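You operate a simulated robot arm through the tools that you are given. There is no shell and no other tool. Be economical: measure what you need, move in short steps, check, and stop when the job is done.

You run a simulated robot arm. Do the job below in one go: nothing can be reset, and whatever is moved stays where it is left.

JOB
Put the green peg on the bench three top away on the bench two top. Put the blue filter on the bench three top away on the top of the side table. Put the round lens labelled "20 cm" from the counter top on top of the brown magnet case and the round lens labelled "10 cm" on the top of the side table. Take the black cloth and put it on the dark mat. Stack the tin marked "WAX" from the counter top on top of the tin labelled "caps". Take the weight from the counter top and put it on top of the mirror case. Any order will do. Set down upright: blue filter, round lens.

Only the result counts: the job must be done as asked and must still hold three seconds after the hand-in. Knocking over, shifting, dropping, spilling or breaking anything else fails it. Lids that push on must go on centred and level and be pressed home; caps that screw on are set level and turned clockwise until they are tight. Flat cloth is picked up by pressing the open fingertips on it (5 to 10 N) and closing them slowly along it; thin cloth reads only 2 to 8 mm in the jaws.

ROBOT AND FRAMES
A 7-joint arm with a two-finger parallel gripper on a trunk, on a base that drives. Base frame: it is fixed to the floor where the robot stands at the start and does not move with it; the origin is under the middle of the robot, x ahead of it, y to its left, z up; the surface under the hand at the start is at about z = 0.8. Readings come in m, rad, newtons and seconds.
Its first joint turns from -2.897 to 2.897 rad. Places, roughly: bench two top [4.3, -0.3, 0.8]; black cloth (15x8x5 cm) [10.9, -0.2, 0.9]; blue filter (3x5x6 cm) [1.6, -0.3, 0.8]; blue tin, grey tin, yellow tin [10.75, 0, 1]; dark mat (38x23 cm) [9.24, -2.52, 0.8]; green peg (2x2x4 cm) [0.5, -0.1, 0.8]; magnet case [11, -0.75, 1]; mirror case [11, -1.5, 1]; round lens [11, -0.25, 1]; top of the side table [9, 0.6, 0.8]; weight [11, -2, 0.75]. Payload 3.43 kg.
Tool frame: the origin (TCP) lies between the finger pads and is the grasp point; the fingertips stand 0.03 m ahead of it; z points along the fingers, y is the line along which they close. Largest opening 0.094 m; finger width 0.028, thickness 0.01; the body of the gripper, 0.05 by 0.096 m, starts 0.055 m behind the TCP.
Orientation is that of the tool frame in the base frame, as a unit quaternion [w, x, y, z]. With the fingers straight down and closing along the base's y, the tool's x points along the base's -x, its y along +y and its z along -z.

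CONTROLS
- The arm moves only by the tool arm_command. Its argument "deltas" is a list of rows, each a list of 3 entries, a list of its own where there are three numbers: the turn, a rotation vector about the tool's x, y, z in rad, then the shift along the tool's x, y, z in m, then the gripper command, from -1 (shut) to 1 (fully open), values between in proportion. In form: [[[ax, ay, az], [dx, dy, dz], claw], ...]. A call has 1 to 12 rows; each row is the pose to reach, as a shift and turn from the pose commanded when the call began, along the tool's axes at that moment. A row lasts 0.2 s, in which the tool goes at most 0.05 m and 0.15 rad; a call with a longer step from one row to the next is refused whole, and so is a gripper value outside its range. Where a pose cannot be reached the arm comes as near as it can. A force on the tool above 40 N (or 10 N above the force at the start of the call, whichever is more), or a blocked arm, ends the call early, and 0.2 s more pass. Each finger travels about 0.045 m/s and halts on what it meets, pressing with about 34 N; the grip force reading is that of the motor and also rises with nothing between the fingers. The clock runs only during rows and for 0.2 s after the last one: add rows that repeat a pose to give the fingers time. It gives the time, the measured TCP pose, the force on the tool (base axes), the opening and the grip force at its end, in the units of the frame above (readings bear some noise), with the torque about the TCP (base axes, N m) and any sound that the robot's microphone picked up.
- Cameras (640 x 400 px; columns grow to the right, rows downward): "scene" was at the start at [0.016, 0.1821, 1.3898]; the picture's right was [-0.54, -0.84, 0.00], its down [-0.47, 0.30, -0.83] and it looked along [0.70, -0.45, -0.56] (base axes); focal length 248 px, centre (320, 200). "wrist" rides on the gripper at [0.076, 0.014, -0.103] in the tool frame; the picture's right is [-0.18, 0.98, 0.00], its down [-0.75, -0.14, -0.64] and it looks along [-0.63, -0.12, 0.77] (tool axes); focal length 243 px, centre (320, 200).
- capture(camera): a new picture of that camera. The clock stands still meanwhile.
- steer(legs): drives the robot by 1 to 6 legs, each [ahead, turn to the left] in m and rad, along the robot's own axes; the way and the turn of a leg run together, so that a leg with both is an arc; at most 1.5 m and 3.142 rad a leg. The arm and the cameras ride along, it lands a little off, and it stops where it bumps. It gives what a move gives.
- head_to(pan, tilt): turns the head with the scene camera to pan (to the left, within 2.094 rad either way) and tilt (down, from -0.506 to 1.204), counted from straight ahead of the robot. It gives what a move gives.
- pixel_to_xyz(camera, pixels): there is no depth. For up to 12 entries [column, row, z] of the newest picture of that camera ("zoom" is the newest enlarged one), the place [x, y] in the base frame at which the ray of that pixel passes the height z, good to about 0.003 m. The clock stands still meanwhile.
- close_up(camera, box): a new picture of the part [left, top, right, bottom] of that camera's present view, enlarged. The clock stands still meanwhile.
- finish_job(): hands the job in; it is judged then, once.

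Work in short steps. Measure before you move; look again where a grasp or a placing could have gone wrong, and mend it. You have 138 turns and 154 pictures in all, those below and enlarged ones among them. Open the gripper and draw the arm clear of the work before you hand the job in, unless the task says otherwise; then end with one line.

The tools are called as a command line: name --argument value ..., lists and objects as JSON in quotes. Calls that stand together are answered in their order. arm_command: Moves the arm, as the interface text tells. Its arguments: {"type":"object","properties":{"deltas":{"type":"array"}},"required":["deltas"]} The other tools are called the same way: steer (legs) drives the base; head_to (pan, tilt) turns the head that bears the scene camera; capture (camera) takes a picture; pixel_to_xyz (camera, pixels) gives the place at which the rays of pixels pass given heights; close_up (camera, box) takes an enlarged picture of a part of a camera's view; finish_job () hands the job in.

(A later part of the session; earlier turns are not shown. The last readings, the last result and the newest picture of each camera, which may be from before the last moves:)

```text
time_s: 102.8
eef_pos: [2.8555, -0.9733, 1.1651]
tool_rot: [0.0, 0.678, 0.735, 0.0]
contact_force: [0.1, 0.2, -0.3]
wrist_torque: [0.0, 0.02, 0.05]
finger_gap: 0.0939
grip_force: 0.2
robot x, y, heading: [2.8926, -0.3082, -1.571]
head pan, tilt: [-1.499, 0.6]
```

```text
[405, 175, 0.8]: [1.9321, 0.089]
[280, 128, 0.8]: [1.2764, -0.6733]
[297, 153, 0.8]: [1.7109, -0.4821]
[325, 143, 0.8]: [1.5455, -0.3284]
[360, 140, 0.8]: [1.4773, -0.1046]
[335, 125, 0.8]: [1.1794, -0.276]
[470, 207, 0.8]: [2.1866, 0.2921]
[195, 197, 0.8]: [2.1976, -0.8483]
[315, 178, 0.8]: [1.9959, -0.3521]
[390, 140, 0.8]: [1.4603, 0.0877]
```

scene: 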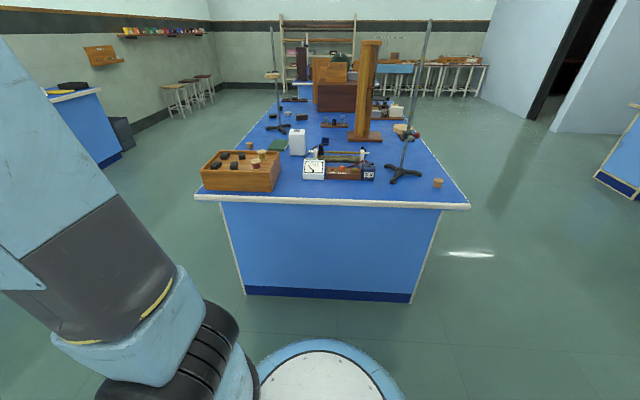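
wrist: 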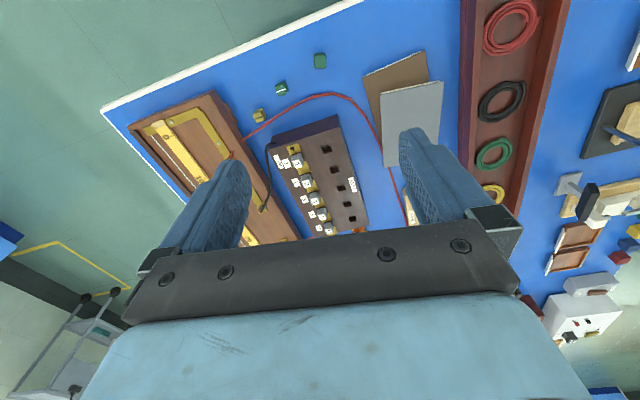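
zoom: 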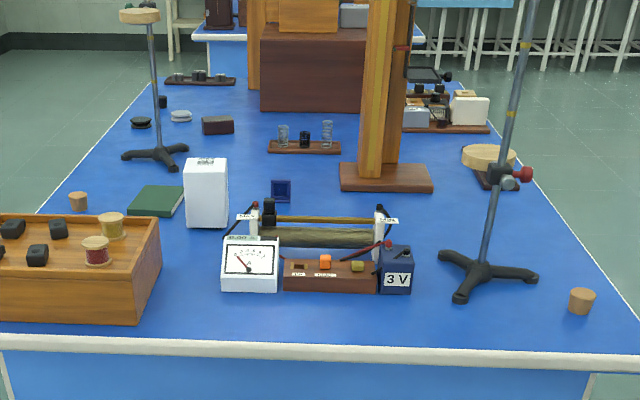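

The blue filter stands at about (1.6,-0.33). I zoom in for its shape.

close_up --camera "scene" --box '[290, 120, 370, 170]'

pixel_to_xyz --camera "zoom" --pixels '[[280, 270, 0.8], [245, 270, 0.8], [320, 270, 0.8], [282, 190, 0.86]]'

```text
8.00 times, centred on (330, 145) of scene
```

zoom: 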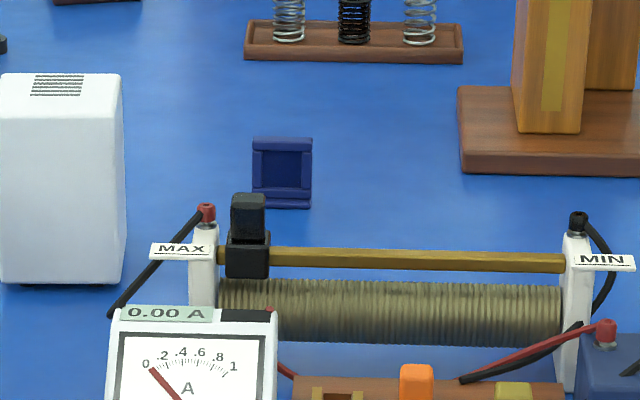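

```text
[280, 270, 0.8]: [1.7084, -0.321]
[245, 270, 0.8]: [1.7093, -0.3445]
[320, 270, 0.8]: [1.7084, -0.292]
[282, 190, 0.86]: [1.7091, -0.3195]
```

pixel_to_xyz --camera "zoom" --pixels '[[280, 205, 0.8], [252, 207, 0.8], [311, 209, 0.8], [282, 138, 0.86], [205, 225, 0.87], [120, 280, 0.8], [460, 170, 0.8]]'

```text
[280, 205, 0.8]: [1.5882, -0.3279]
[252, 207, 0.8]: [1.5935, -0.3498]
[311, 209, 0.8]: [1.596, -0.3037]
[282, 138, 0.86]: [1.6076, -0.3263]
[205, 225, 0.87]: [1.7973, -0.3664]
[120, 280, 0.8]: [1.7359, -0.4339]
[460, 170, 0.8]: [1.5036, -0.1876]
```

I turn right to face -x in two calls, then check before driving closer.

steer --legs '[[0, -0.78]]'

steer --legs '[[0, -0.78]]'

head_to --pan 0.0 --tilt 0.6

capture --camera "scene"

```text
time_s: 105.5
eef_pos: [2.3913, -0.7488, 1.1652]
tool_rot: [0.0, 0.908, 0.418, 0.0]
contact_force: [0.3, -0.6, -0.1]
wrist_torque: [0.02, 0.03, 0.02]
finger_gap: 0.0941
grip_force: 0.2
robot x, y, heading: [2.9304, -0.3434, -2.358]
head pan, tilt: [-1.499, 0.6]
```

```text
time_s: 108.2
eef_pos: [2.2606, -0.2491, 1.1652]
tool_rot: [0.0, 0.999, 0.039, 0.002]
contact_force: [-0.3, -0.7, -0.4]
wrist_torque: [0.02, -0.01, -0.02]
finger_gap: 0.0937
grip_force: 0.1
robot x, y, heading: [2.9277, -0.3955, -3.134]
head pan, tilt: [-1.499, 0.6]
```

```text
time_s: 109.8
eef_pos: [2.2605, -0.2489, 1.1667]
tool_rot: [0.0, 0.999, 0.039, 0.0]
contact_force: [0.6, 0.5, -0.4]
wrist_torque: [-0.01, -0.01, -0.02]
finger_gap: 0.094
grip_force: 0.1
robot x, y, heading: [2.9282, -0.394, -3.138]
head pan, tilt: [0.0, 0.6]
```

```text
115 pictures are left
```

scene: 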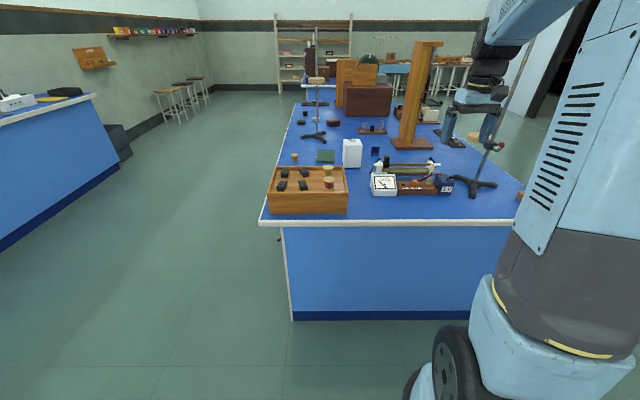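

Path over the low apparatus is clear with TCP at y≈-0.25. I drive 0.4 m ahead and look with both cameras.

steer --legs '[[0.4, 0]]'

capture --camera "scene"

capture --camera "wrist"

```text
time_s: 112.4
eef_pos: [1.8599, -0.2552, 1.1666]
tool_rot: [0.0, 0.999, 0.04, -0.001]
contact_force: [-0.4, 0.9, -0.2]
wrist_torque: [0.01, 0.03, 0.02]
finger_gap: 0.094
grip_force: 0.0
robot x, y, heading: [2.526, -0.3974, -3.128]
head pan, tilt: [0.0, 0.6]
```

```text
114 pictures are left
```

scene: 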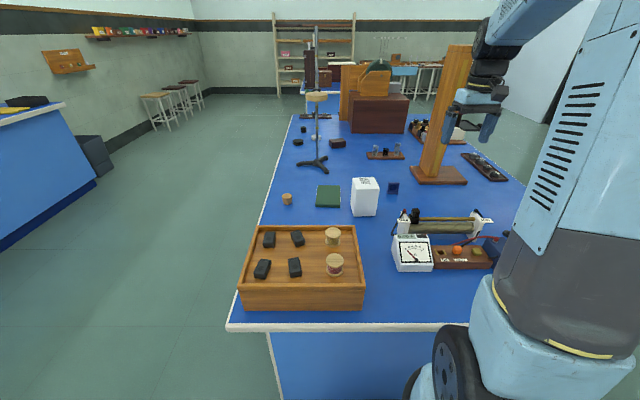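

```text
113 pictures are left
```

wrist: 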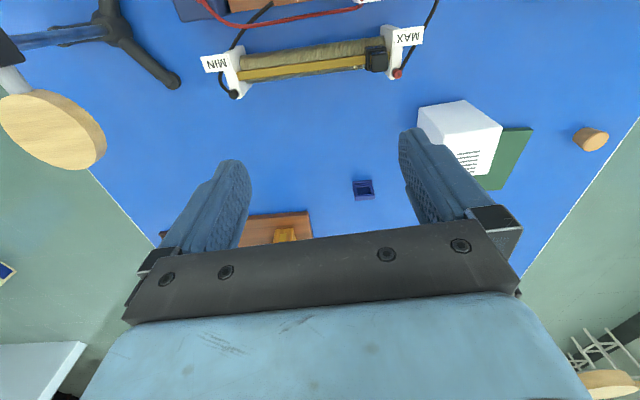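

The filter shows at wrist (364,190). I locate it at its top and base heights, with the scene view as a cross-check at (393,188).

pixel_to_xyz --camera "wrist" --pixels '[[354, 181, 0.86], [372, 180, 0.86], [375, 199, 0.8], [363, 181, 0.86], [363, 200, 0.8], [363, 190, 0.83], [405, 75, 0.87]]'

close_up --camera "scene" --box '[345, 145, 505, 245]'

close_up --camera "wrist" --box '[320, 160, 416, 220]'

```text
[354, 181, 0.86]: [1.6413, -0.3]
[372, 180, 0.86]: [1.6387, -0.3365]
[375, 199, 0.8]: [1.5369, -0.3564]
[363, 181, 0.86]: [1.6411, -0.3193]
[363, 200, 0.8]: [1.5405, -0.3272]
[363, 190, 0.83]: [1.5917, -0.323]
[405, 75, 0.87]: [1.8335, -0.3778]
```

```text
4.00 times, centred on (425, 195) of scene
```

zoom: 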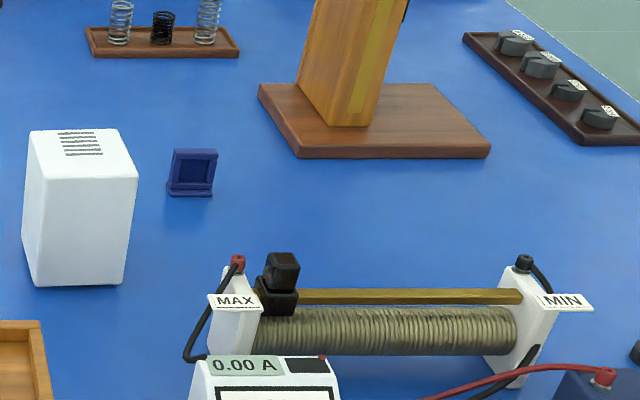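

```text
6.67 times, centred on (368, 190) of wrist
```

zoom: 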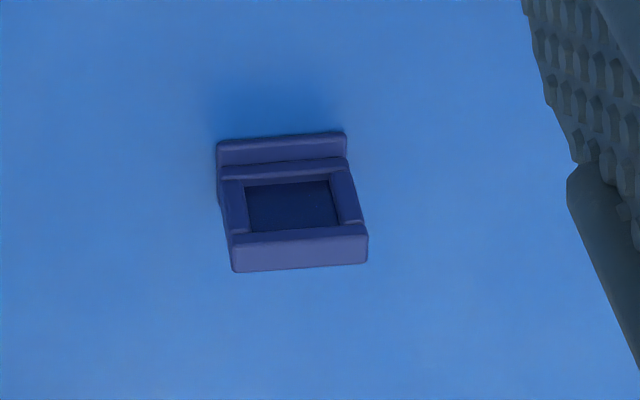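

I locate the frame's top-bar ends and the front ridge more precisely.

pixel_to_xyz --camera "zoom" --pixels '[[233, 245, 0.86], [366, 240, 0.86], [233, 270, 0.86], [367, 262, 0.86], [217, 142, 0.81], [345, 133, 0.81]]'

```text
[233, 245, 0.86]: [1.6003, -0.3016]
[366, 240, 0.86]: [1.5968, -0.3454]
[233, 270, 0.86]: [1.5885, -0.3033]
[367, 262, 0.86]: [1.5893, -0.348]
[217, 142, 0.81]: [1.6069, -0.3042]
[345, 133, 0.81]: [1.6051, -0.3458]
```

The frame is centred at (1.594,-0.3245), aligned with the axes. I move above it with a small yaw correction and descend to about z 0.95.

arm_command --deltas '[[[0, 0, 0.02], [-0.045, 0.008, 0], 1], [[0, 0, 0.04], [-0.09, 0.016, 0], 1], [[0, 0, 0.06], [-0.135, 0.024, 0], 1], [[0, 0, 0.08], [-0.18, 0.032, 0], 1], [[0, 0, 0.08], [-0.225, 0.04, 0], 1], [[0, 0, 0.08], [-0.2708, 0.048, 0], 1], [[0, 0, 0.08], [-0.2708, 0.048, 0.045], 1], [[0, 0, 0.08], [-0.2708, 0.048, 0.09], 1], [[0, 0, 0.08], [-0.2708, 0.048, 0.135], 1], [[0, 0, 0.08], [-0.2708, 0.048, 0.18], 1], [[0, 0, 0.08], [-0.2708, 0.048, 0.215], 1]]'

capture --camera "wrist"

capture --camera "scene"

```text
time_s: 114.8
eef_pos: [1.5942, -0.3226, 0.9521]
tool_rot: [0.0, 1.0, 0.0, 0.0]
contact_force: [-0.2, 0.4, 0.4]
wrist_torque: [0.01, -0.02, 0.01]
finger_gap: 0.0941
grip_force: 0.1
robot x, y, heading: [2.5268, -0.3999, -3.134]
head pan, tilt: [0.0, 0.6]
```

```text
110 pictures are left
```

wrist: 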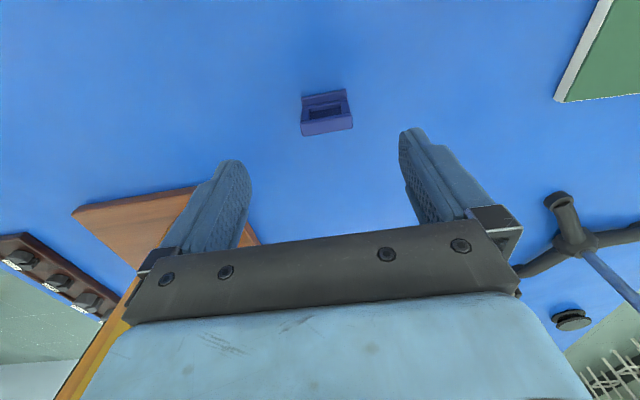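

```text
109 pictures are left
```

scene: 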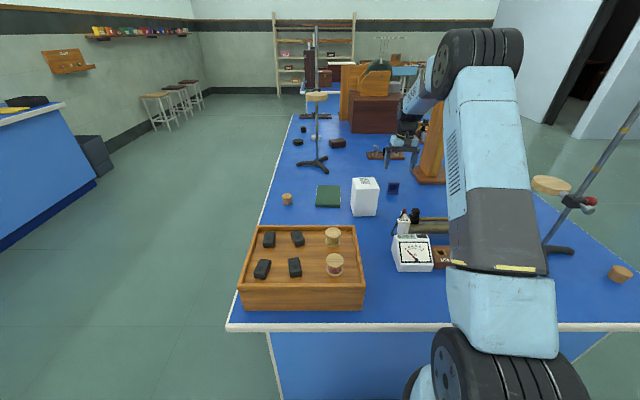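

The filter is at wrist (326,115), the arm clear of the stand. I verify its position.

pixel_to_xyz --camera "wrist" --pixels '[[302, 126, 0.86], [351, 120, 0.86], [304, 136, 0.86], [353, 129, 0.86], [303, 97, 0.81], [346, 90, 0.81]]'

```text
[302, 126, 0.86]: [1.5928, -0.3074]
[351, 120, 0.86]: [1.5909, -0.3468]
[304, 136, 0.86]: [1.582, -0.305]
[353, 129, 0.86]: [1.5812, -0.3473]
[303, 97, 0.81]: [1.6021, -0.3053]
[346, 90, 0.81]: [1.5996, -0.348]
```

I correct by 5 mm in x and 3 mm in y, descend to z 0.838 and close.

arm_command --deltas '[[[0, 0, 0], [-0.005, 0.003, 0.04], 1], [[0, 0, 0], [-0.005, 0.003, 0.08], 1], [[0, 0, 0], [-0.005, 0.003, 0.114], 1], [[0, 0, 0], [-0.005, 0.003, 0.114], 0.3], [[0, 0, 0], [-0.005, 0.003, 0.114], -0.4], [[0, 0, 0], [-0.005, 0.003, 0.114], -1], [[0, 0, 0], [-0.005, 0.003, 0.114], -1]]'

capture --camera "wrist"

```text
time_s: 116.4
eef_pos: [1.5905, -0.3271, 0.8365]
tool_rot: [0.0, 1.0, -0.001, 0.0]
contact_force: [-0.1, 0.4, -0.1]
wrist_torque: [-0.02, 0.0, 0.0]
finger_gap: 0.0492
grip_force: 34.2
robot x, y, heading: [2.529, -0.3956, -3.133]
head pan, tilt: [0.0, 0.6]
```

```text
108 pictures are left
```

wrist: 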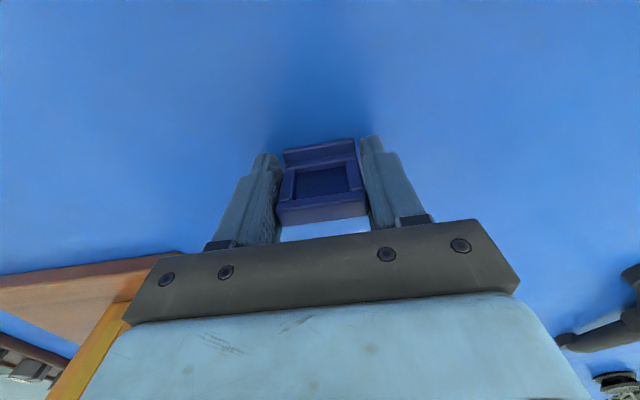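

The filter is gripped (49 mm, TCP 36.5 mm above its base). I lift, then retract toward the robot.

arm_command --deltas '[[[0, 0, 0], [0, 0, -0.045], -1], [[0, 0, 0], [0, 0, -0.09], -1], [[0, 0, 0], [0, 0, -0.135], -1], [[0, 0, 0], [0, 0, -0.18], -1], [[0, 0, 0], [0, 0, -0.225], -1], [[0, 0, 0], [0, 0, -0.27], -1], [[0, 0, 0], [0, 0, -0.315], -1], [[0, 0, 0], [0.045, 0, -0.32], -1], [[0, 0, 0], [0.09, 0, -0.32], -1], [[0, 0, 0], [0.135, 0, -0.32], -1], [[0, 0, 0], [0.18, 0, -0.32], -1], [[0, 0, 0], [0.225, 0, -0.32], -1]]'

steer --legs '[[-0.35, 0]]'

steer --legs '[[0, -0.8]]'

steer --legs '[[0, -0.8]]'

capture --camera "scene"

capture --camera "wrist"

```text
time_s: 119.0
eef_pos: [1.8157, -0.329, 1.1575]
tool_rot: [0.0, 1.0, 0.0, 0.0]
contact_force: [-0.9, -0.4, -0.6]
wrist_torque: [0.01, -0.04, 0.01]
finger_gap: 0.0491
grip_force: 33.9
robot x, y, heading: [2.5298, -0.3962, -3.133]
head pan, tilt: [0.0, 0.6]
```

```text
time_s: 121.3
eef_pos: [2.1639, -0.3294, 1.1571]
tool_rot: [0.0, 1.0, 0.001, -0.001]
contact_force: [-0.5, -0.2, 0.1]
wrist_torque: [-0.01, 0.02, -0.01]
finger_gap: 0.0492
grip_force: 33.7
robot x, y, heading: [2.8784, -0.391, -3.125]
head pan, tilt: [0.0, 0.6]
```

```text
time_s: 124.1
eef_pos: [2.4366, 0.1721, 1.1578]
tool_rot: [0.0, 0.918, -0.396, -0.001]
contact_force: [0.3, -0.1, -0.2]
wrist_torque: [0.01, -0.01, 0.0]
finger_gap: 0.049
grip_force: 34.2
robot x, y, heading: [2.8388, -0.4335, 2.339]
head pan, tilt: [0.0, 0.6]
```

```text
time_s: 126.8
eef_pos: [2.9944, 0.2747, 1.1588]
tool_rot: [0.001, -0.689, 0.724, -0.001]
contact_force: [-0.3, 0.8, -0.8]
wrist_torque: [-0.03, -0.01, -0.01]
finger_gap: 0.0492
grip_force: 33.5
robot x, y, heading: [2.7824, -0.4335, 1.545]
head pan, tilt: [0.0, 0.6]
```

```text
107 pictures are left
```

scene: 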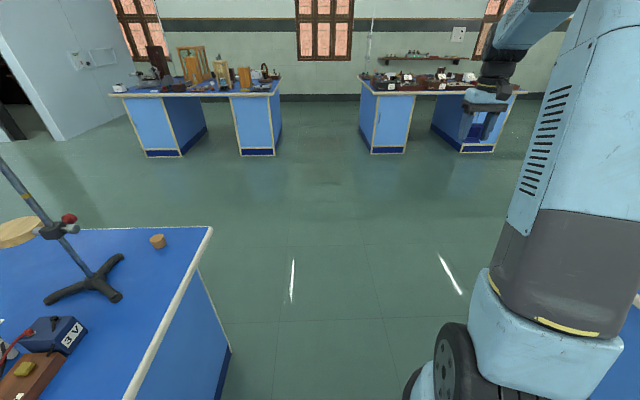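

```text
106 pictures are left
```

wrist: 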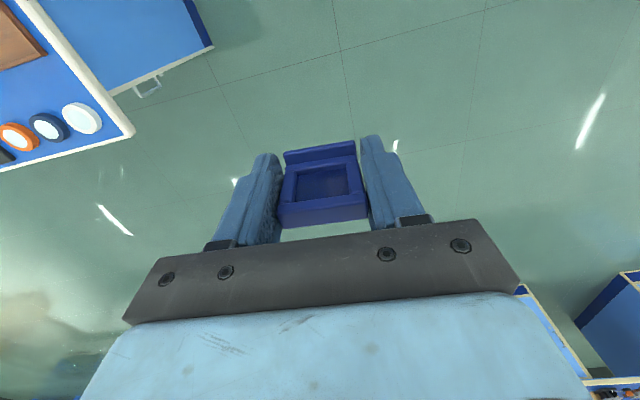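

I drive to y≈1.15, turn right in steps and look ahead along the room.

steer --legs '[[0.8, 0], [0.78, 0]]'

steer --legs '[[0, -0.8]]'

steer --legs '[[0, -0.75]]'

head_to --pan 0.0 --tilt 0.3

capture --camera "scene"

```text
time_s: 134.9
eef_pos: [3.0198, 1.8396, 1.1582]
tool_rot: [0.0, -0.694, 0.72, 0.0]
contact_force: [0.6, 0.6, 0.2]
wrist_torque: [0.02, 0.01, 0.01]
finger_gap: 0.0492
grip_force: 34.0
robot x, y, heading: [2.8134, 1.1305, 1.556]
head pan, tilt: [0.0, 0.6]
```

```text
time_s: 137.7
eef_pos: [3.4639, 1.4773, 1.1583]
tool_rot: [0.001, -0.358, 0.934, 0.0]
contact_force: [0.1, 0.2, 0.0]
wrist_torque: [0.01, -0.02, 0.0]
finger_gap: 0.0491
grip_force: 34.1
robot x, y, heading: [2.7787, 1.1711, 0.759]
head pan, tilt: [0.0, 0.6]
```

```text
time_s: 140.4
eef_pos: [3.4809, 0.9087, 1.1593]
tool_rot: [-0.001, 0.02, 1.0, 0.0]
contact_force: [-0.6, 0.0, 0.3]
wrist_torque: [0.01, 0.01, 0.01]
finger_gap: 0.0492
grip_force: 33.9
robot x, y, heading: [2.7741, 1.2266, -0.006]
head pan, tilt: [0.0, 0.6]
```

```text
time_s: 141.2
eef_pos: [3.4791, 0.9098, 1.1609]
tool_rot: [0.0, 0.021, 1.0, 0.001]
contact_force: [0.1, 0.7, -1.5]
wrist_torque: [0.0, 0.0, 0.02]
finger_gap: 0.0491
grip_force: 33.7
robot x, y, heading: [2.7752, 1.2291, -0.006]
head pan, tilt: [0.0, 0.3]
```

```text
105 pictures are left
```

scene: 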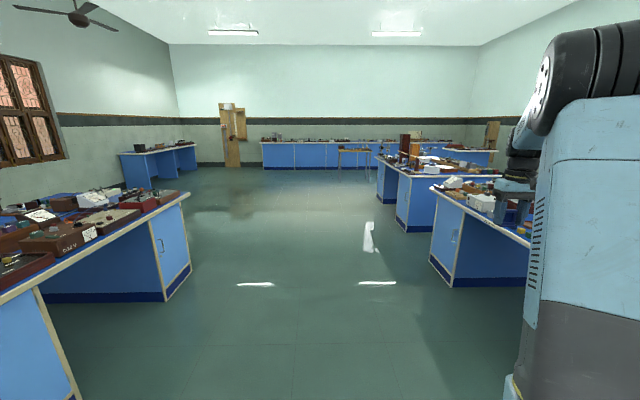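

The way ahead is open. I drive to x≈7.3.

steer --legs '[[1.2, 0], [1.2, 0], [1.2, 0], [0.9, 0]]'

head_to --pan -0.2 --tilt 0.4

capture --camera "scene"

```text
time_s: 163.3
eef_pos: [7.9982, 0.9723, 1.1601]
tool_rot: [0.0, 0.007, 1.0, -0.001]
contact_force: [-0.1, 0.0, -1.1]
wrist_torque: [0.01, 0.0, -0.02]
finger_gap: 0.0492
grip_force: 34.2
robot x, y, heading: [7.2851, 1.2728, 0.018]
head pan, tilt: [0.0, 0.3]
```

```text
time_s: 164.1
eef_pos: [7.997, 0.9735, 1.1607]
tool_rot: [0.0, 0.007, 1.0, 0.001]
contact_force: [-0.3, 0.3, 0.0]
wrist_torque: [0.02, -0.01, -0.02]
finger_gap: 0.049
grip_force: 34.5
robot x, y, heading: [7.2838, 1.2762, 0.02]
head pan, tilt: [-0.201, 0.4]
```

```text
104 pictures are left
```

scene: 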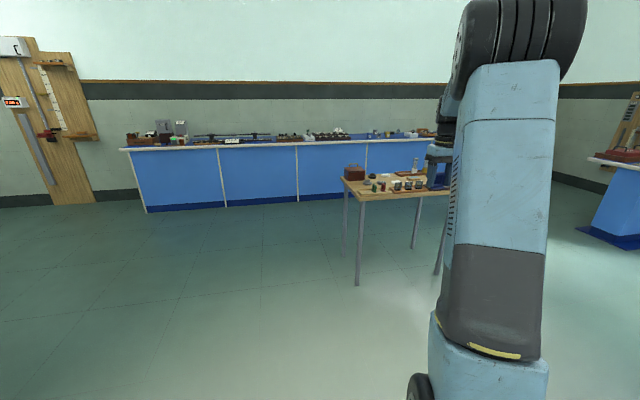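

The side table is at (400,190) with items on it. I zoom in and measure its corners.

close_up --camera "scene" --box '[330, 150, 460, 230]'

pixel_to_xyz --camera "scene" --pixels '[[343, 177, 0.8], [362, 199, 0.8], [430, 194, 0.8], [395, 178, 0.8], [121, 150, 1.0], [365, 139, 1.0]]'

```text
4.92 times, centred on (395, 190) of scene
```

zoom: 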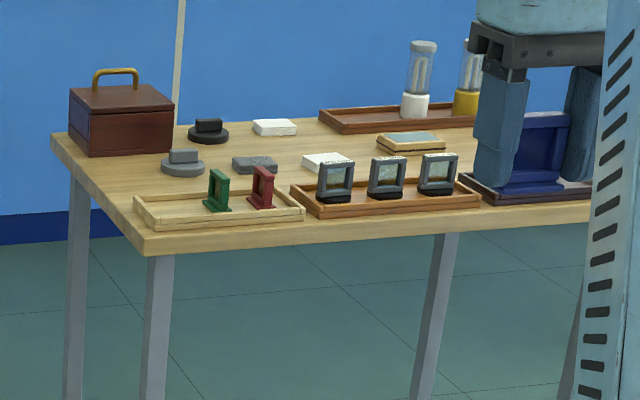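

```text
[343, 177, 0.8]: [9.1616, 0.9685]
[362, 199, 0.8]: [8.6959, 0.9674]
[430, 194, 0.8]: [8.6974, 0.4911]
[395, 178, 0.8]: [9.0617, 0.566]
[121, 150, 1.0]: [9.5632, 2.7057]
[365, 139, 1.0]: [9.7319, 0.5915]
```

There's a filter tray, lens tray and other things on the table. Before approaching, I look right past the arm.

head_to --pan -0.75 --tilt 0.45

capture --camera "scene"

```text
time_s: 165.0
eef_pos: [7.9986, 0.9736, 1.1613]
tool_rot: [0.0, 0.007, 1.0, 0.0]
contact_force: [0.3, 0.0, -0.1]
wrist_torque: [0.03, 0.03, 0.03]
finger_gap: 0.049
grip_force: 34.2
robot x, y, heading: [7.2842, 1.2714, 0.021]
head pan, tilt: [-0.75, 0.45]
```

```text
102 pictures are left
```

scene: 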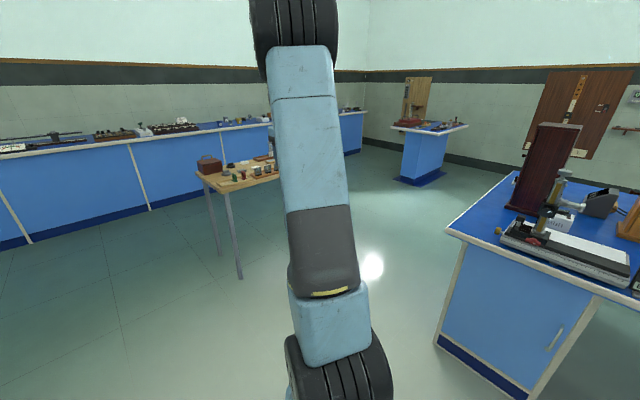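

The path is clear. I drive to about (8.15,0.75) facing the table.

steer --legs '[[0, -0.52], [1.0, 0], [0, 0.5]]'

head_to --pan 0.0 --tilt 0.75

capture --camera "scene"

capture --camera "wrist"

```text
time_s: 173.6
eef_pos: [8.8864, 0.4869, 1.1599]
tool_rot: [-0.001, 0.011, 1.0, 0.0]
contact_force: [-0.8, 0.5, 0.1]
wrist_torque: [0.0, -0.02, 0.0]
finger_gap: 0.0491
grip_force: 34.3
robot x, y, heading: [8.1767, 0.7546, 0.006]
head pan, tilt: [-0.75, 0.45]
```

```text
time_s: 174.7
eef_pos: [8.886, 0.4858, 1.161]
tool_rot: [0.0, 0.012, 1.0, -0.001]
contact_force: [1.0, -0.2, -0.5]
wrist_torque: [-0.03, -0.02, -0.01]
finger_gap: 0.0494
grip_force: 34.4
robot x, y, heading: [8.1774, 0.7542, 0.0]
head pan, tilt: [0.0, 0.75]
```

```text
101 pictures are left
```

scene: 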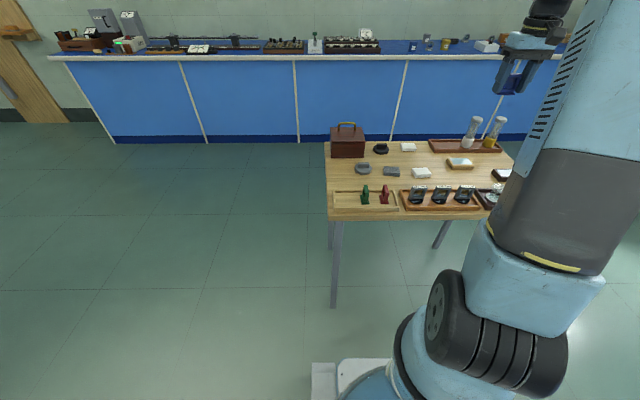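

```text
100 pictures are left
```

wrist: 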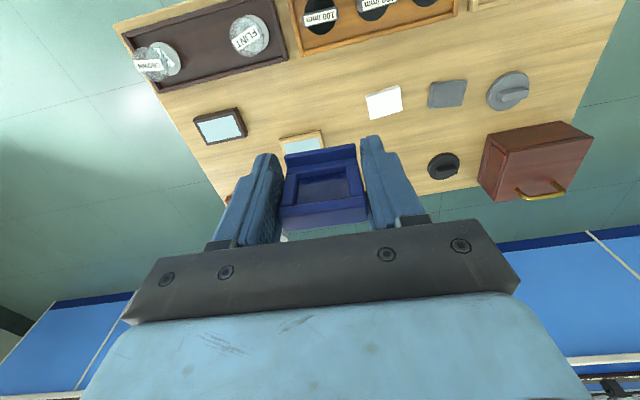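

I zoom in on the table from both cameras to find free spots.

close_up --camera "wrist" --box '[110, 0, 622, 230]'

close_up --camera "scene" --box '[315, 110, 525, 225]'

pixel_to_xyz --camera "wrist" --pixels '[[300, 100, 0.8], [385, 100, 0.81], [220, 125, 0.81], [320, 75, 0.8], [440, 55, 0.8], [300, 145, 0.81], [220, 190, 0.8], [180, 100, 0.8], [330, 50, 0.8], [300, 52, 0.8]]'

```text
1.25 times, centred on (366, 115) of wrist
```

zoom: 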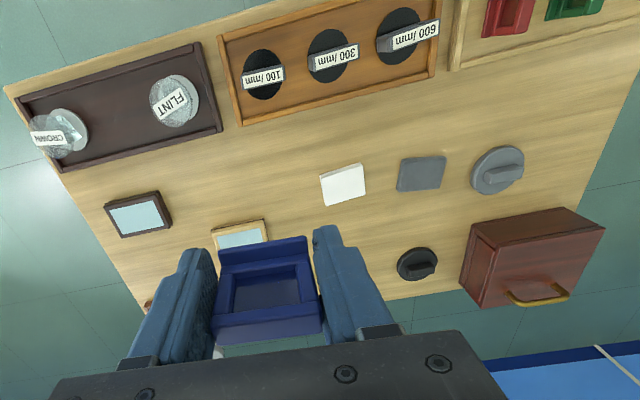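

```text
3.05 times, centred on (420, 168) of scene
```

zoom: 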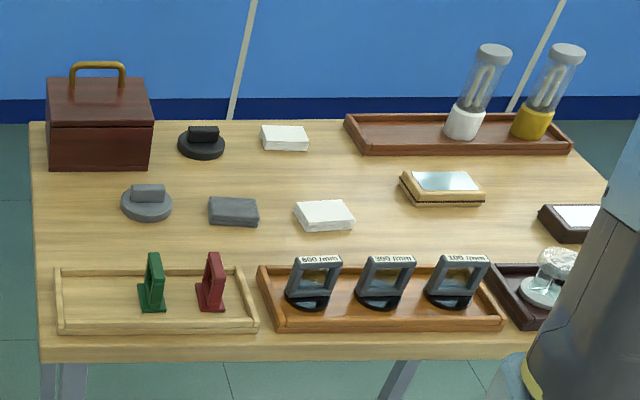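

```text
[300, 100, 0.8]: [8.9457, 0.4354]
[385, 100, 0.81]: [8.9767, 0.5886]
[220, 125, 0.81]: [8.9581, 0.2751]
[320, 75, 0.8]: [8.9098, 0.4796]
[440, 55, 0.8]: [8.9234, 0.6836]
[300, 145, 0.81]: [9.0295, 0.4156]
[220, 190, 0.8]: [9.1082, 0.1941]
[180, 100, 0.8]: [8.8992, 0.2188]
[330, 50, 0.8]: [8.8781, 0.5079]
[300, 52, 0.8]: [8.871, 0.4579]
```

The free strip is around (8.925,0.43), behind the grating tray. I go there and descend to just above the table.

arm_command --deltas '[[[0, 0, 0], [-0.02, -0.028, 0], -1], [[0, 0, 0], [-0.04, -0.055, 0.01], -1], [[0, 0, 0], [-0.04, -0.055, 0.055], -1], [[0, 0, 0], [-0.04, -0.055, 0.1], -1], [[0, 0, 0], [-0.04, -0.055, 0.145], -1], [[0, 0, 0], [-0.04, -0.055, 0.19], -1], [[0, 0, 0], [-0.04, -0.055, 0.23], -1], [[0, 0, 0], [-0.04, -0.055, 0.27], -1], [[0, 0, 0], [-0.04, -0.055, 0.295], -1]]'

capture --camera "wrist"

capture --camera "scene"

```text
time_s: 176.7
eef_pos: [8.9241, 0.432, 0.8658]
tool_rot: [0.0, 0.011, 1.0, 0.0]
contact_force: [-0.5, 0.0, -1.3]
wrist_torque: [0.0, -0.01, -0.01]
finger_gap: 0.0489
grip_force: 33.5
robot x, y, heading: [8.1768, 0.7551, 0.001]
head pan, tilt: [0.0, 0.75]
```

```text
97 pictures are left
```

wrist: 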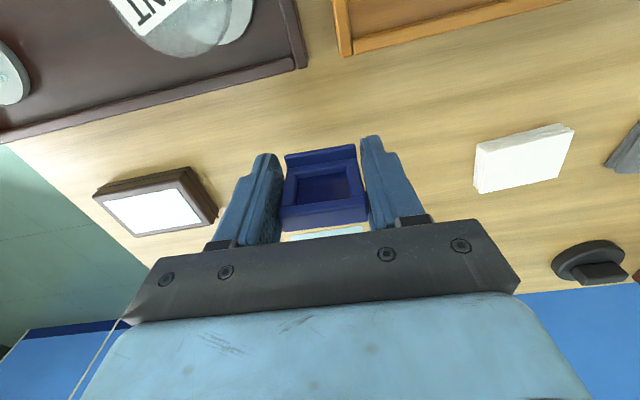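

```text
96 pictures are left
```

scene: 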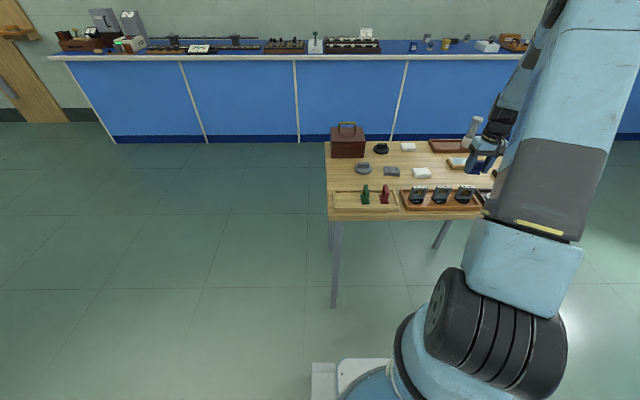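

Space is free around. I lower gently to contact.

arm_command --deltas '[[[0, 0, 0], [0, 0, 0.015], -1], [[0, 0, 0], [0, 0, 0.022], -1], [[0, 0, 0], [0, 0, 0.027], -1], [[0, 0, 0], [0, 0, 0.03], -1], [[0, 0, 0], [0, 0, 0.031], -1]]'

```text
time_s: 177.8
eef_pos: [8.923, 0.4305, 0.8352]
tool_rot: [0.001, 0.012, 1.0, 0.0]
contact_force: [0.3, -0.5, -0.6]
wrist_torque: [0.03, -0.01, -0.02]
finger_gap: 0.0491
grip_force: 34.0
robot x, y, heading: [8.1758, 0.7539, -0.001]
head pan, tilt: [0.0, 0.75]
```

No contact yet; I go down in 1 mm steps.

arm_command --deltas '[[[0, 0, 0], [0, 0, 0.0015], -1], [[0, 0, 0], [0, 0, 0.003], -1], [[0, 0, 0], [0, 0, 0.003], -1]]'

```text
time_s: 178.7
eef_pos: [8.9241, 0.431, 0.8326]
tool_rot: [0.0, 0.012, 1.0, 0.0]
contact_force: [-0.5, 0.3, -0.8]
wrist_torque: [-0.02, 0.01, 0.0]
finger_gap: 0.049
grip_force: 33.6
robot x, y, heading: [8.1772, 0.7563, 0.002]
head pan, tilt: [0.0, 0.75]
```

close_up --camera "scene" --box '[450, 140, 530, 190]'

arm_command --deltas '[[[0, 0, 0], [0, 0, 0.0015], -1], [[0, 0, 0], [0, 0, 0.003], -1], [[0, 0, 0], [0, 0, 0.003], -1]]'

```text
8.00 times, centred on (490, 165) of scene
```

zoom: 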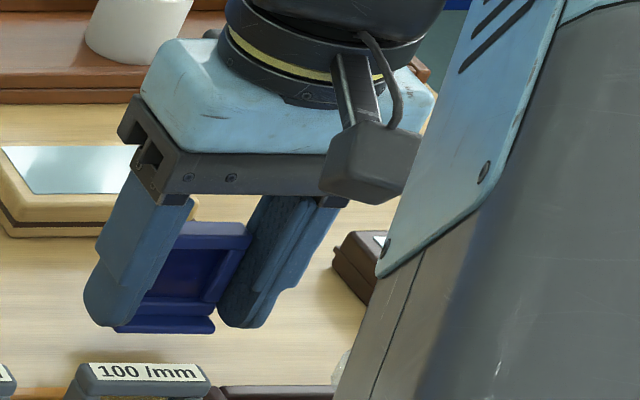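

```text
time_s: 179.4
eef_pos: [8.9248, 0.4305, 0.8282]
tool_rot: [0.0, 0.012, 1.0, 0.0]
contact_force: [-0.4, 0.4, -1.2]
wrist_torque: [0.0, 0.01, -0.02]
finger_gap: 0.0489
grip_force: 34.0
robot x, y, heading: [8.1767, 0.7532, 0.005]
head pan, tilt: [0.0, 0.75]
```

Still no contact, so the table is lower than 0.8. I continue down in 2 mm rows.

arm_command --deltas '[[[0, 0, 0], [0, 0, 0.002], -1], [[0, 0, 0], [0, 0, 0.004], -1], [[0, 0, 0], [0, 0, 0.006], -1], [[0, 0, 0], [0, 0, 0.008], -1], [[0, 0, 0], [0, 0, 0.01], -1], [[0, 0, 0], [0, 0, 0.012], -1]]'

```text
time_s: 180.8
eef_pos: [8.9245, 0.4324, 0.8167]
tool_rot: [0.0, 0.011, 1.0, 0.0]
contact_force: [0.0, 0.5, -0.9]
wrist_torque: [0.0, 0.02, 0.0]
finger_gap: 0.049
grip_force: 33.6
robot x, y, heading: [8.176, 0.7519, 0.002]
head pan, tilt: [0.0, 0.75]
```

I continue down.

arm_command --deltas '[[[0, 0, 0], [0, 0, 0.002], -1], [[0, 0, 0], [0, 0, 0.004], -1], [[0, 0, 0], [0, 0, 0.006], -1], [[0, 0, 0], [0, 0, 0.008], -1], [[0, 0, 0], [0, 0, 0.01], -1], [[0, 0, 0], [0, 0, 0.012], -1], [[0, 0, 0], [0, 0, 0.014], -1], [[0, 0, 0], [0, 0, 0.016], -1], [[0, 0, 0], [0, 0, 0.018], -1], [[0, 0, 0], [0, 0, 0.02], -1]]'

close_up --camera "scene" --box '[450, 140, 530, 190]'

```text
time_s: 182.1
eef_pos: [8.9252, 0.4304, 0.8117]
tool_rot: [0.003, 0.012, 1.0, -0.002]
contact_force: [0.3, -1.5, 7.4]
wrist_torque: [0.08, -0.02, -0.03]
finger_gap: 0.0492
grip_force: 33.9
robot x, y, heading: [8.1773, 0.7519, -0.001]
head pan, tilt: [0.0, 0.75]
stopped in row 6: the force on the tool passed its limit at 43 N (the readings are from after the stop); the commanded pose is now the measured one
```

```text
8.00 times, centred on (490, 165) of scene
```

zoom: 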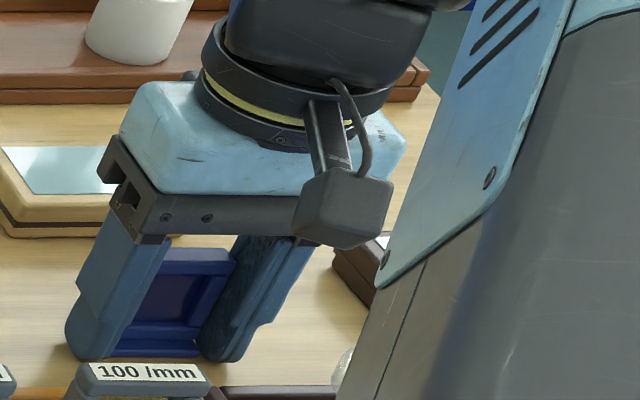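

Contact at z≈0.812, so the table top is at about 0.775. I release and withdraw.

arm_command --deltas '[[[0, 0, 0], [0, 0, 0], 0.1], [[0, 0, 0], [0, 0, 0], 0.4], [[0, 0, 0], [0, 0, 0], 0.4], [[0, 0, 0], [0, 0, -0.04], 0.4], [[0, 0, 0], [0, 0, -0.09], 0.4], [[0, 0, 0], [0, 0, -0.14], 0.4], [[0, 0, 0], [0, 0, -0.19], 0.4], [[0, 0, 0], [0, 0, -0.24], 1], [[0, 0, 0], [0, 0, -0.29], 1], [[0, 0, 0], [0, 0, -0.34], 1]]'

capture --camera "wrist"

```text
time_s: 184.3
eef_pos: [8.9249, 0.4307, 1.1475]
tool_rot: [0.001, 0.012, 1.0, 0.0]
contact_force: [0.1, 0.3, -0.4]
wrist_torque: [0.01, 0.03, -0.01]
finger_gap: 0.094
grip_force: 0.1
robot x, y, heading: [8.176, 0.7544, 0.003]
head pan, tilt: [0.0, 0.75]
```

```text
93 pictures are left
```

wrist: 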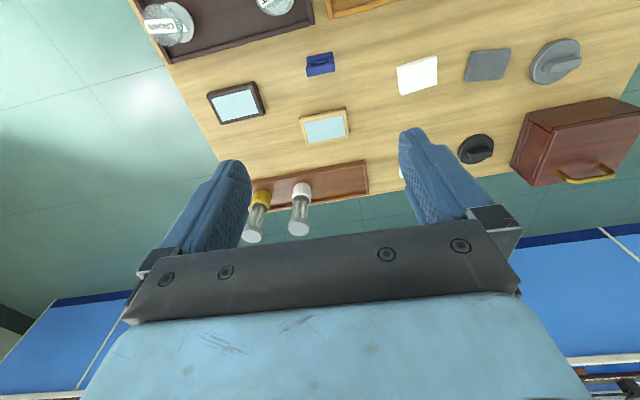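

The filter stands upright at wrist (320,65). Now I back off and go right around the table toward the counter; first turn and look.

steer --legs '[[-0.2, 0], [0, -0.8]]'

head_to --pan 0.2 --tilt 0.35

capture --camera "scene"

```text
time_s: 188.3
eef_pos: [8.2633, -0.0097, 1.148]
tool_rot: [0.001, 0.401, 0.916, -0.001]
contact_force: [-0.7, 0.2, -0.3]
wrist_torque: [-0.04, -0.02, 0.02]
finger_gap: 0.0938
grip_force: 0.1
robot x, y, heading: [8.0154, 0.7929, -0.797]
head pan, tilt: [0.0, 0.75]
```

```text
time_s: 189.1
eef_pos: [8.2637, -0.0082, 1.1465]
tool_rot: [0.001, 0.401, 0.916, -0.001]
contact_force: [-0.8, -0.2, 0.5]
wrist_torque: [0.0, 0.02, -0.01]
finger_gap: 0.0939
grip_force: 0.1
robot x, y, heading: [8.0142, 0.7913, -0.799]
head pan, tilt: [0.201, 0.351]
```

```text
92 pictures are left
```

scene: 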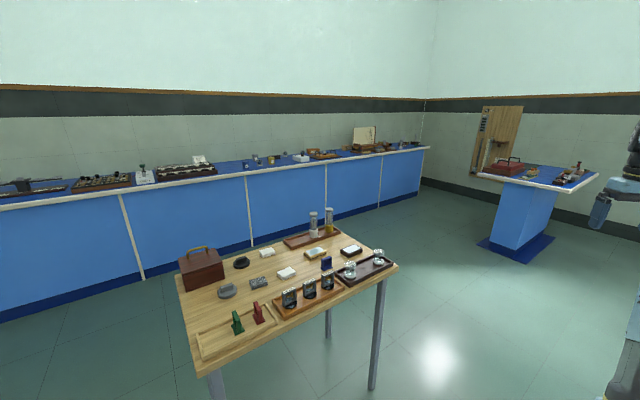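

I measure the counter front, table corner and island.

pixel_to_xyz --camera "scene" --pixels '[[145, 280, 0.0], [252, 243, 0.0], [420, 192, 0.0], [245, 175, 0.9], [245, 175, 1.0], [425, 148, 0.9], [398, 266, 0.775], [490, 245, 0.0], [527, 262, 0.0], [554, 240, 0.0], [600, 175, 0.8], [475, 178, 0.8]]'

close_up --camera "scene" --box '[220, 120, 430, 190]'

```text
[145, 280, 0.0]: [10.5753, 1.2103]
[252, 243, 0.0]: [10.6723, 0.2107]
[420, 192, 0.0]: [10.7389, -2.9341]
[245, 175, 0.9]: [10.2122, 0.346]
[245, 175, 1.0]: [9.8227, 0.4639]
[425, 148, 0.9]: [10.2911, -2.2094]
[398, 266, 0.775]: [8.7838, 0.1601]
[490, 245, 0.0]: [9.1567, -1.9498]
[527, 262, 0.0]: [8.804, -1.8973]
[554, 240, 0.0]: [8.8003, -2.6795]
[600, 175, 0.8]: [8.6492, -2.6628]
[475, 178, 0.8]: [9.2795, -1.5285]
```

```text
3.05 times, centred on (325, 155) of scene
```

zoom: 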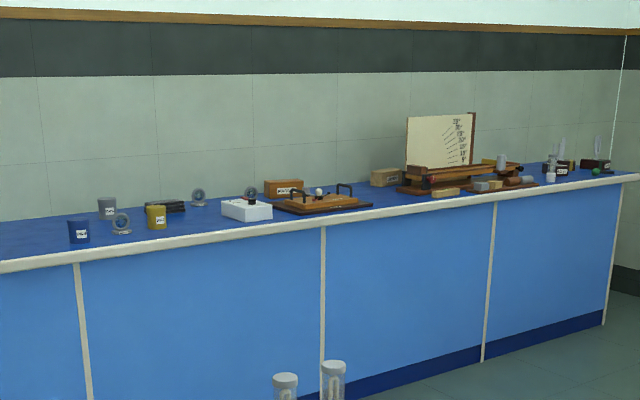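

The counter edge is at x≈10.6 and the table's right edge at y≈0.16. I drive to y≈-0.6 then along +x.

steer --legs '[[0, -0.6], [0.7, 0], [0.7, 0]]'

steer --legs '[[0, 0.75]]'

steer --legs '[[0, 0.65], [0.8, 0], [0.85, 0]]'

head_to --pan 0.3 --tilt 0.55

capture --camera "scene"

```text
time_s: 198.4
eef_pos: [8.0222, -1.4049, 1.1489]
tool_rot: [0.001, 0.651, 0.759, -0.002]
contact_force: [0.3, 0.1, 0.9]
wrist_torque: [0.05, -0.02, 0.01]
finger_gap: 0.094
grip_force: 0.0
robot x, y, heading: [8.2621, -0.6044, -1.388]
head pan, tilt: [0.201, 0.351]
```

```text
time_s: 201.1
eef_pos: [8.6348, -1.3525, 1.1493]
tool_rot: [0.002, 0.328, 0.945, -0.001]
contact_force: [0.7, 0.6, -0.8]
wrist_torque: [-0.02, -0.03, 0.01]
finger_gap: 0.0941
grip_force: 0.0
robot x, y, heading: [8.2295, -0.6427, -0.64]
head pan, tilt: [0.201, 0.351]
```

```text
time_s: 211.5
eef_pos: [10.6181, -0.9443, 1.1492]
tool_rot: [0.002, 0.01, 1.0, -0.001]
contact_force: [-0.3, -0.1, 0.5]
wrist_torque: [-0.02, 0.0, -0.02]
finger_gap: 0.0939
grip_force: 0.0
robot x, y, heading: [9.8723, -0.6281, 0.006]
head pan, tilt: [0.201, 0.351]
```

```text
time_s: 212.2
eef_pos: [10.6194, -0.9434, 1.1496]
tool_rot: [0.003, 0.01, 1.0, -0.001]
contact_force: [-0.1, 0.2, -0.2]
wrist_torque: [-0.02, 0.01, -0.04]
finger_gap: 0.094
grip_force: 0.1
robot x, y, heading: [9.8696, -0.6242, 0.014]
head pan, tilt: [0.3, 0.55]
```

```text
90 pictures are left
```

scene: 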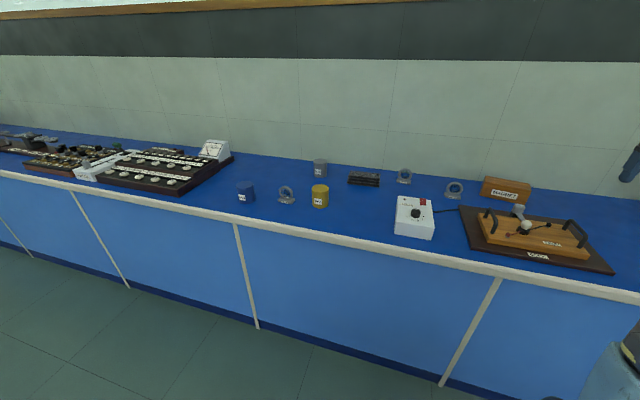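

I zoom in to read the labels on lenses, tins and cases.

close_up --camera "scene" --box '[220, 145, 400, 235]'

close_up --camera "scene" --box '[380, 150, 560, 260]'

pixel_to_xyz --camera "scene" --pixels '[[246, 201, 0.8], [287, 203, 0.8], [320, 207, 0.8], [320, 177, 0.8], [404, 184, 0.8], [453, 198, 0.8], [365, 185, 0.8], [505, 202, 0.8], [233, 222, 0.8], [500, 275, 0.8]]'

```text
3.56 times, centred on (310, 190) of scene
```

zoom: 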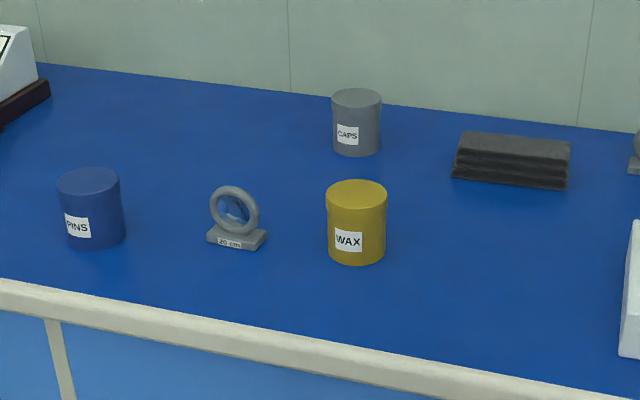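

```text
3.56 times, centred on (470, 205) of scene
```

zoom: 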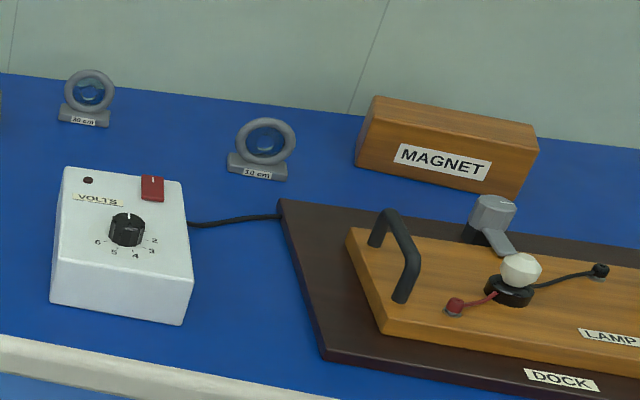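

```text
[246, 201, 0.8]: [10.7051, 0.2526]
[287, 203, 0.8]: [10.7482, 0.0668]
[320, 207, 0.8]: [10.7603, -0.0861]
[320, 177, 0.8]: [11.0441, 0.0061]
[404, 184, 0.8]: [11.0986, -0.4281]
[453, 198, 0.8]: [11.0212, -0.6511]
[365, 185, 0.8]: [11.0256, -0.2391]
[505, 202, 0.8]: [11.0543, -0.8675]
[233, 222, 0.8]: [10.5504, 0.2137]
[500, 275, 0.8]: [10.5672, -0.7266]
```

The lens at (287,195) reads 20 cm. I zoom on the other two lens labels.

close_up --camera "scene" --box '[392, 160, 472, 210]'

head_to --pan -0.9 --tilt 0.5

capture --camera "scene"

```text
8.00 times, centred on (432, 185) of scene
```

zoom: 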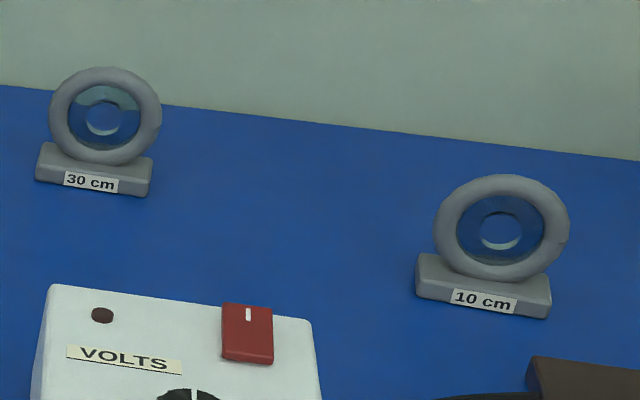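

```text
time_s: 213.6
eef_pos: [10.6189, -0.9446, 1.1487]
tool_rot: [0.001, 0.01, 1.0, -0.002]
contact_force: [0.2, 0.4, -0.4]
wrist_torque: [0.01, 0.0, -0.02]
finger_gap: 0.094
grip_force: 0.1
robot x, y, heading: [9.8719, -0.6228, 0.012]
head pan, tilt: [-0.901, 0.499]
```

```text
86 pictures are left
```

scene: 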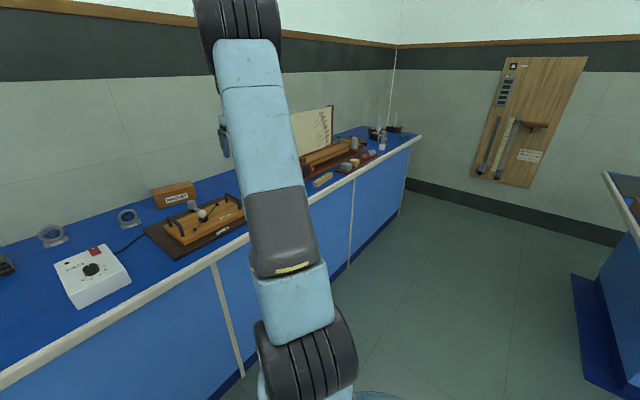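

The 10 cm lens is the one at about (11.02,-0.65). First the tins: I drive to about (10.17,-0.1) facing the counter.

steer --legs '[[0, 0.5]]'

steer --legs '[[0, 0.53], [0.58, 0]]'

steer --legs '[[0, -0.5]]'

steer --legs '[[0, -0.54]]'

head_to --pan 0.0 --tilt 0.7

capture --camera "scene"

capture --camera "wrist"

```text
time_s: 215.6
eef_pos: [10.6782, -0.5491, 1.148]
tool_rot: [0.002, -0.237, 0.972, -0.001]
contact_force: [0.2, 0.3, 0.1]
wrist_torque: [-0.01, 0.01, -0.03]
finger_gap: 0.094
grip_force: 0.0
robot x, y, heading: [9.8838, -0.6628, 0.509]
head pan, tilt: [-0.901, 0.499]
```

```text
time_s: 220.4
eef_pos: [10.8009, 0.3198, 1.1498]
tool_rot: [0.002, -0.482, 0.876, 0.001]
contact_force: [-0.5, -0.1, 0.1]
wrist_torque: [0.0, -0.01, 0.02]
finger_gap: 0.0938
grip_force: 0.0
robot x, y, heading: [10.1849, -0.1842, 1.079]
head pan, tilt: [-0.901, 0.499]
stopped in leg 2: the robot was blocked; the commanded pose is now the measured one
```

```text
time_s: 221.1
eef_pos: [10.8015, 0.3181, 1.1513]
tool_rot: [0.002, -0.48, 0.877, 0.0]
contact_force: [0.9, 0.1, 0.7]
wrist_torque: [0.01, 0.0, 0.01]
finger_gap: 0.0942
grip_force: 0.1
robot x, y, heading: [10.1878, -0.1832, 1.077]
head pan, tilt: [-0.901, 0.499]
stopped in leg 1: the robot was blocked; the commanded pose is now the measured one
```

```text
time_s: 223.3
eef_pos: [10.9759, -0.0619, 1.1495]
tool_rot: [0.001, -0.234, 0.972, 0.0]
contact_force: [-0.5, 1.3, 0.0]
wrist_torque: [-0.01, -0.02, 0.0]
finger_gap: 0.0939
grip_force: 0.0
robot x, y, heading: [10.1598, -0.1335, 0.51]
head pan, tilt: [-0.901, 0.499]
stopped in leg 1: the robot was blocked; the commanded pose is now the measured one
```

```text
time_s: 224.6
eef_pos: [10.9762, -0.0607, 1.1498]
tool_rot: [0.002, -0.234, 0.972, -0.001]
contact_force: [0.3, 0.3, -1.0]
wrist_torque: [-0.01, 0.0, 0.03]
finger_gap: 0.094
grip_force: 0.0
robot x, y, heading: [10.1578, -0.134, 0.512]
head pan, tilt: [0.0, 0.7]
```

```text
85 pictures are left
```

scene: 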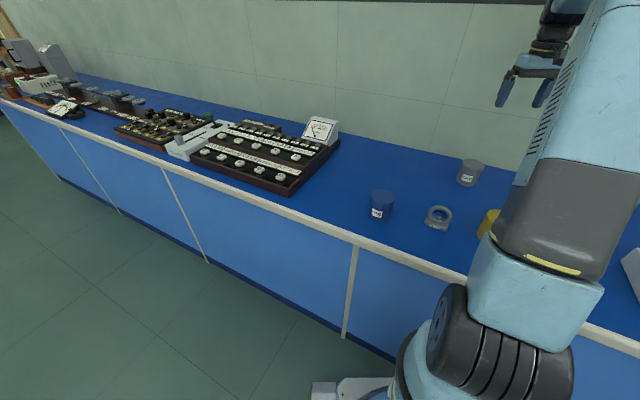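

```text
84 pictures are left
```

wrist: 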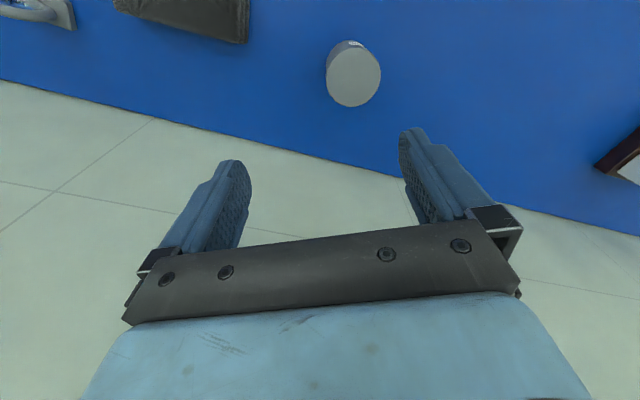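

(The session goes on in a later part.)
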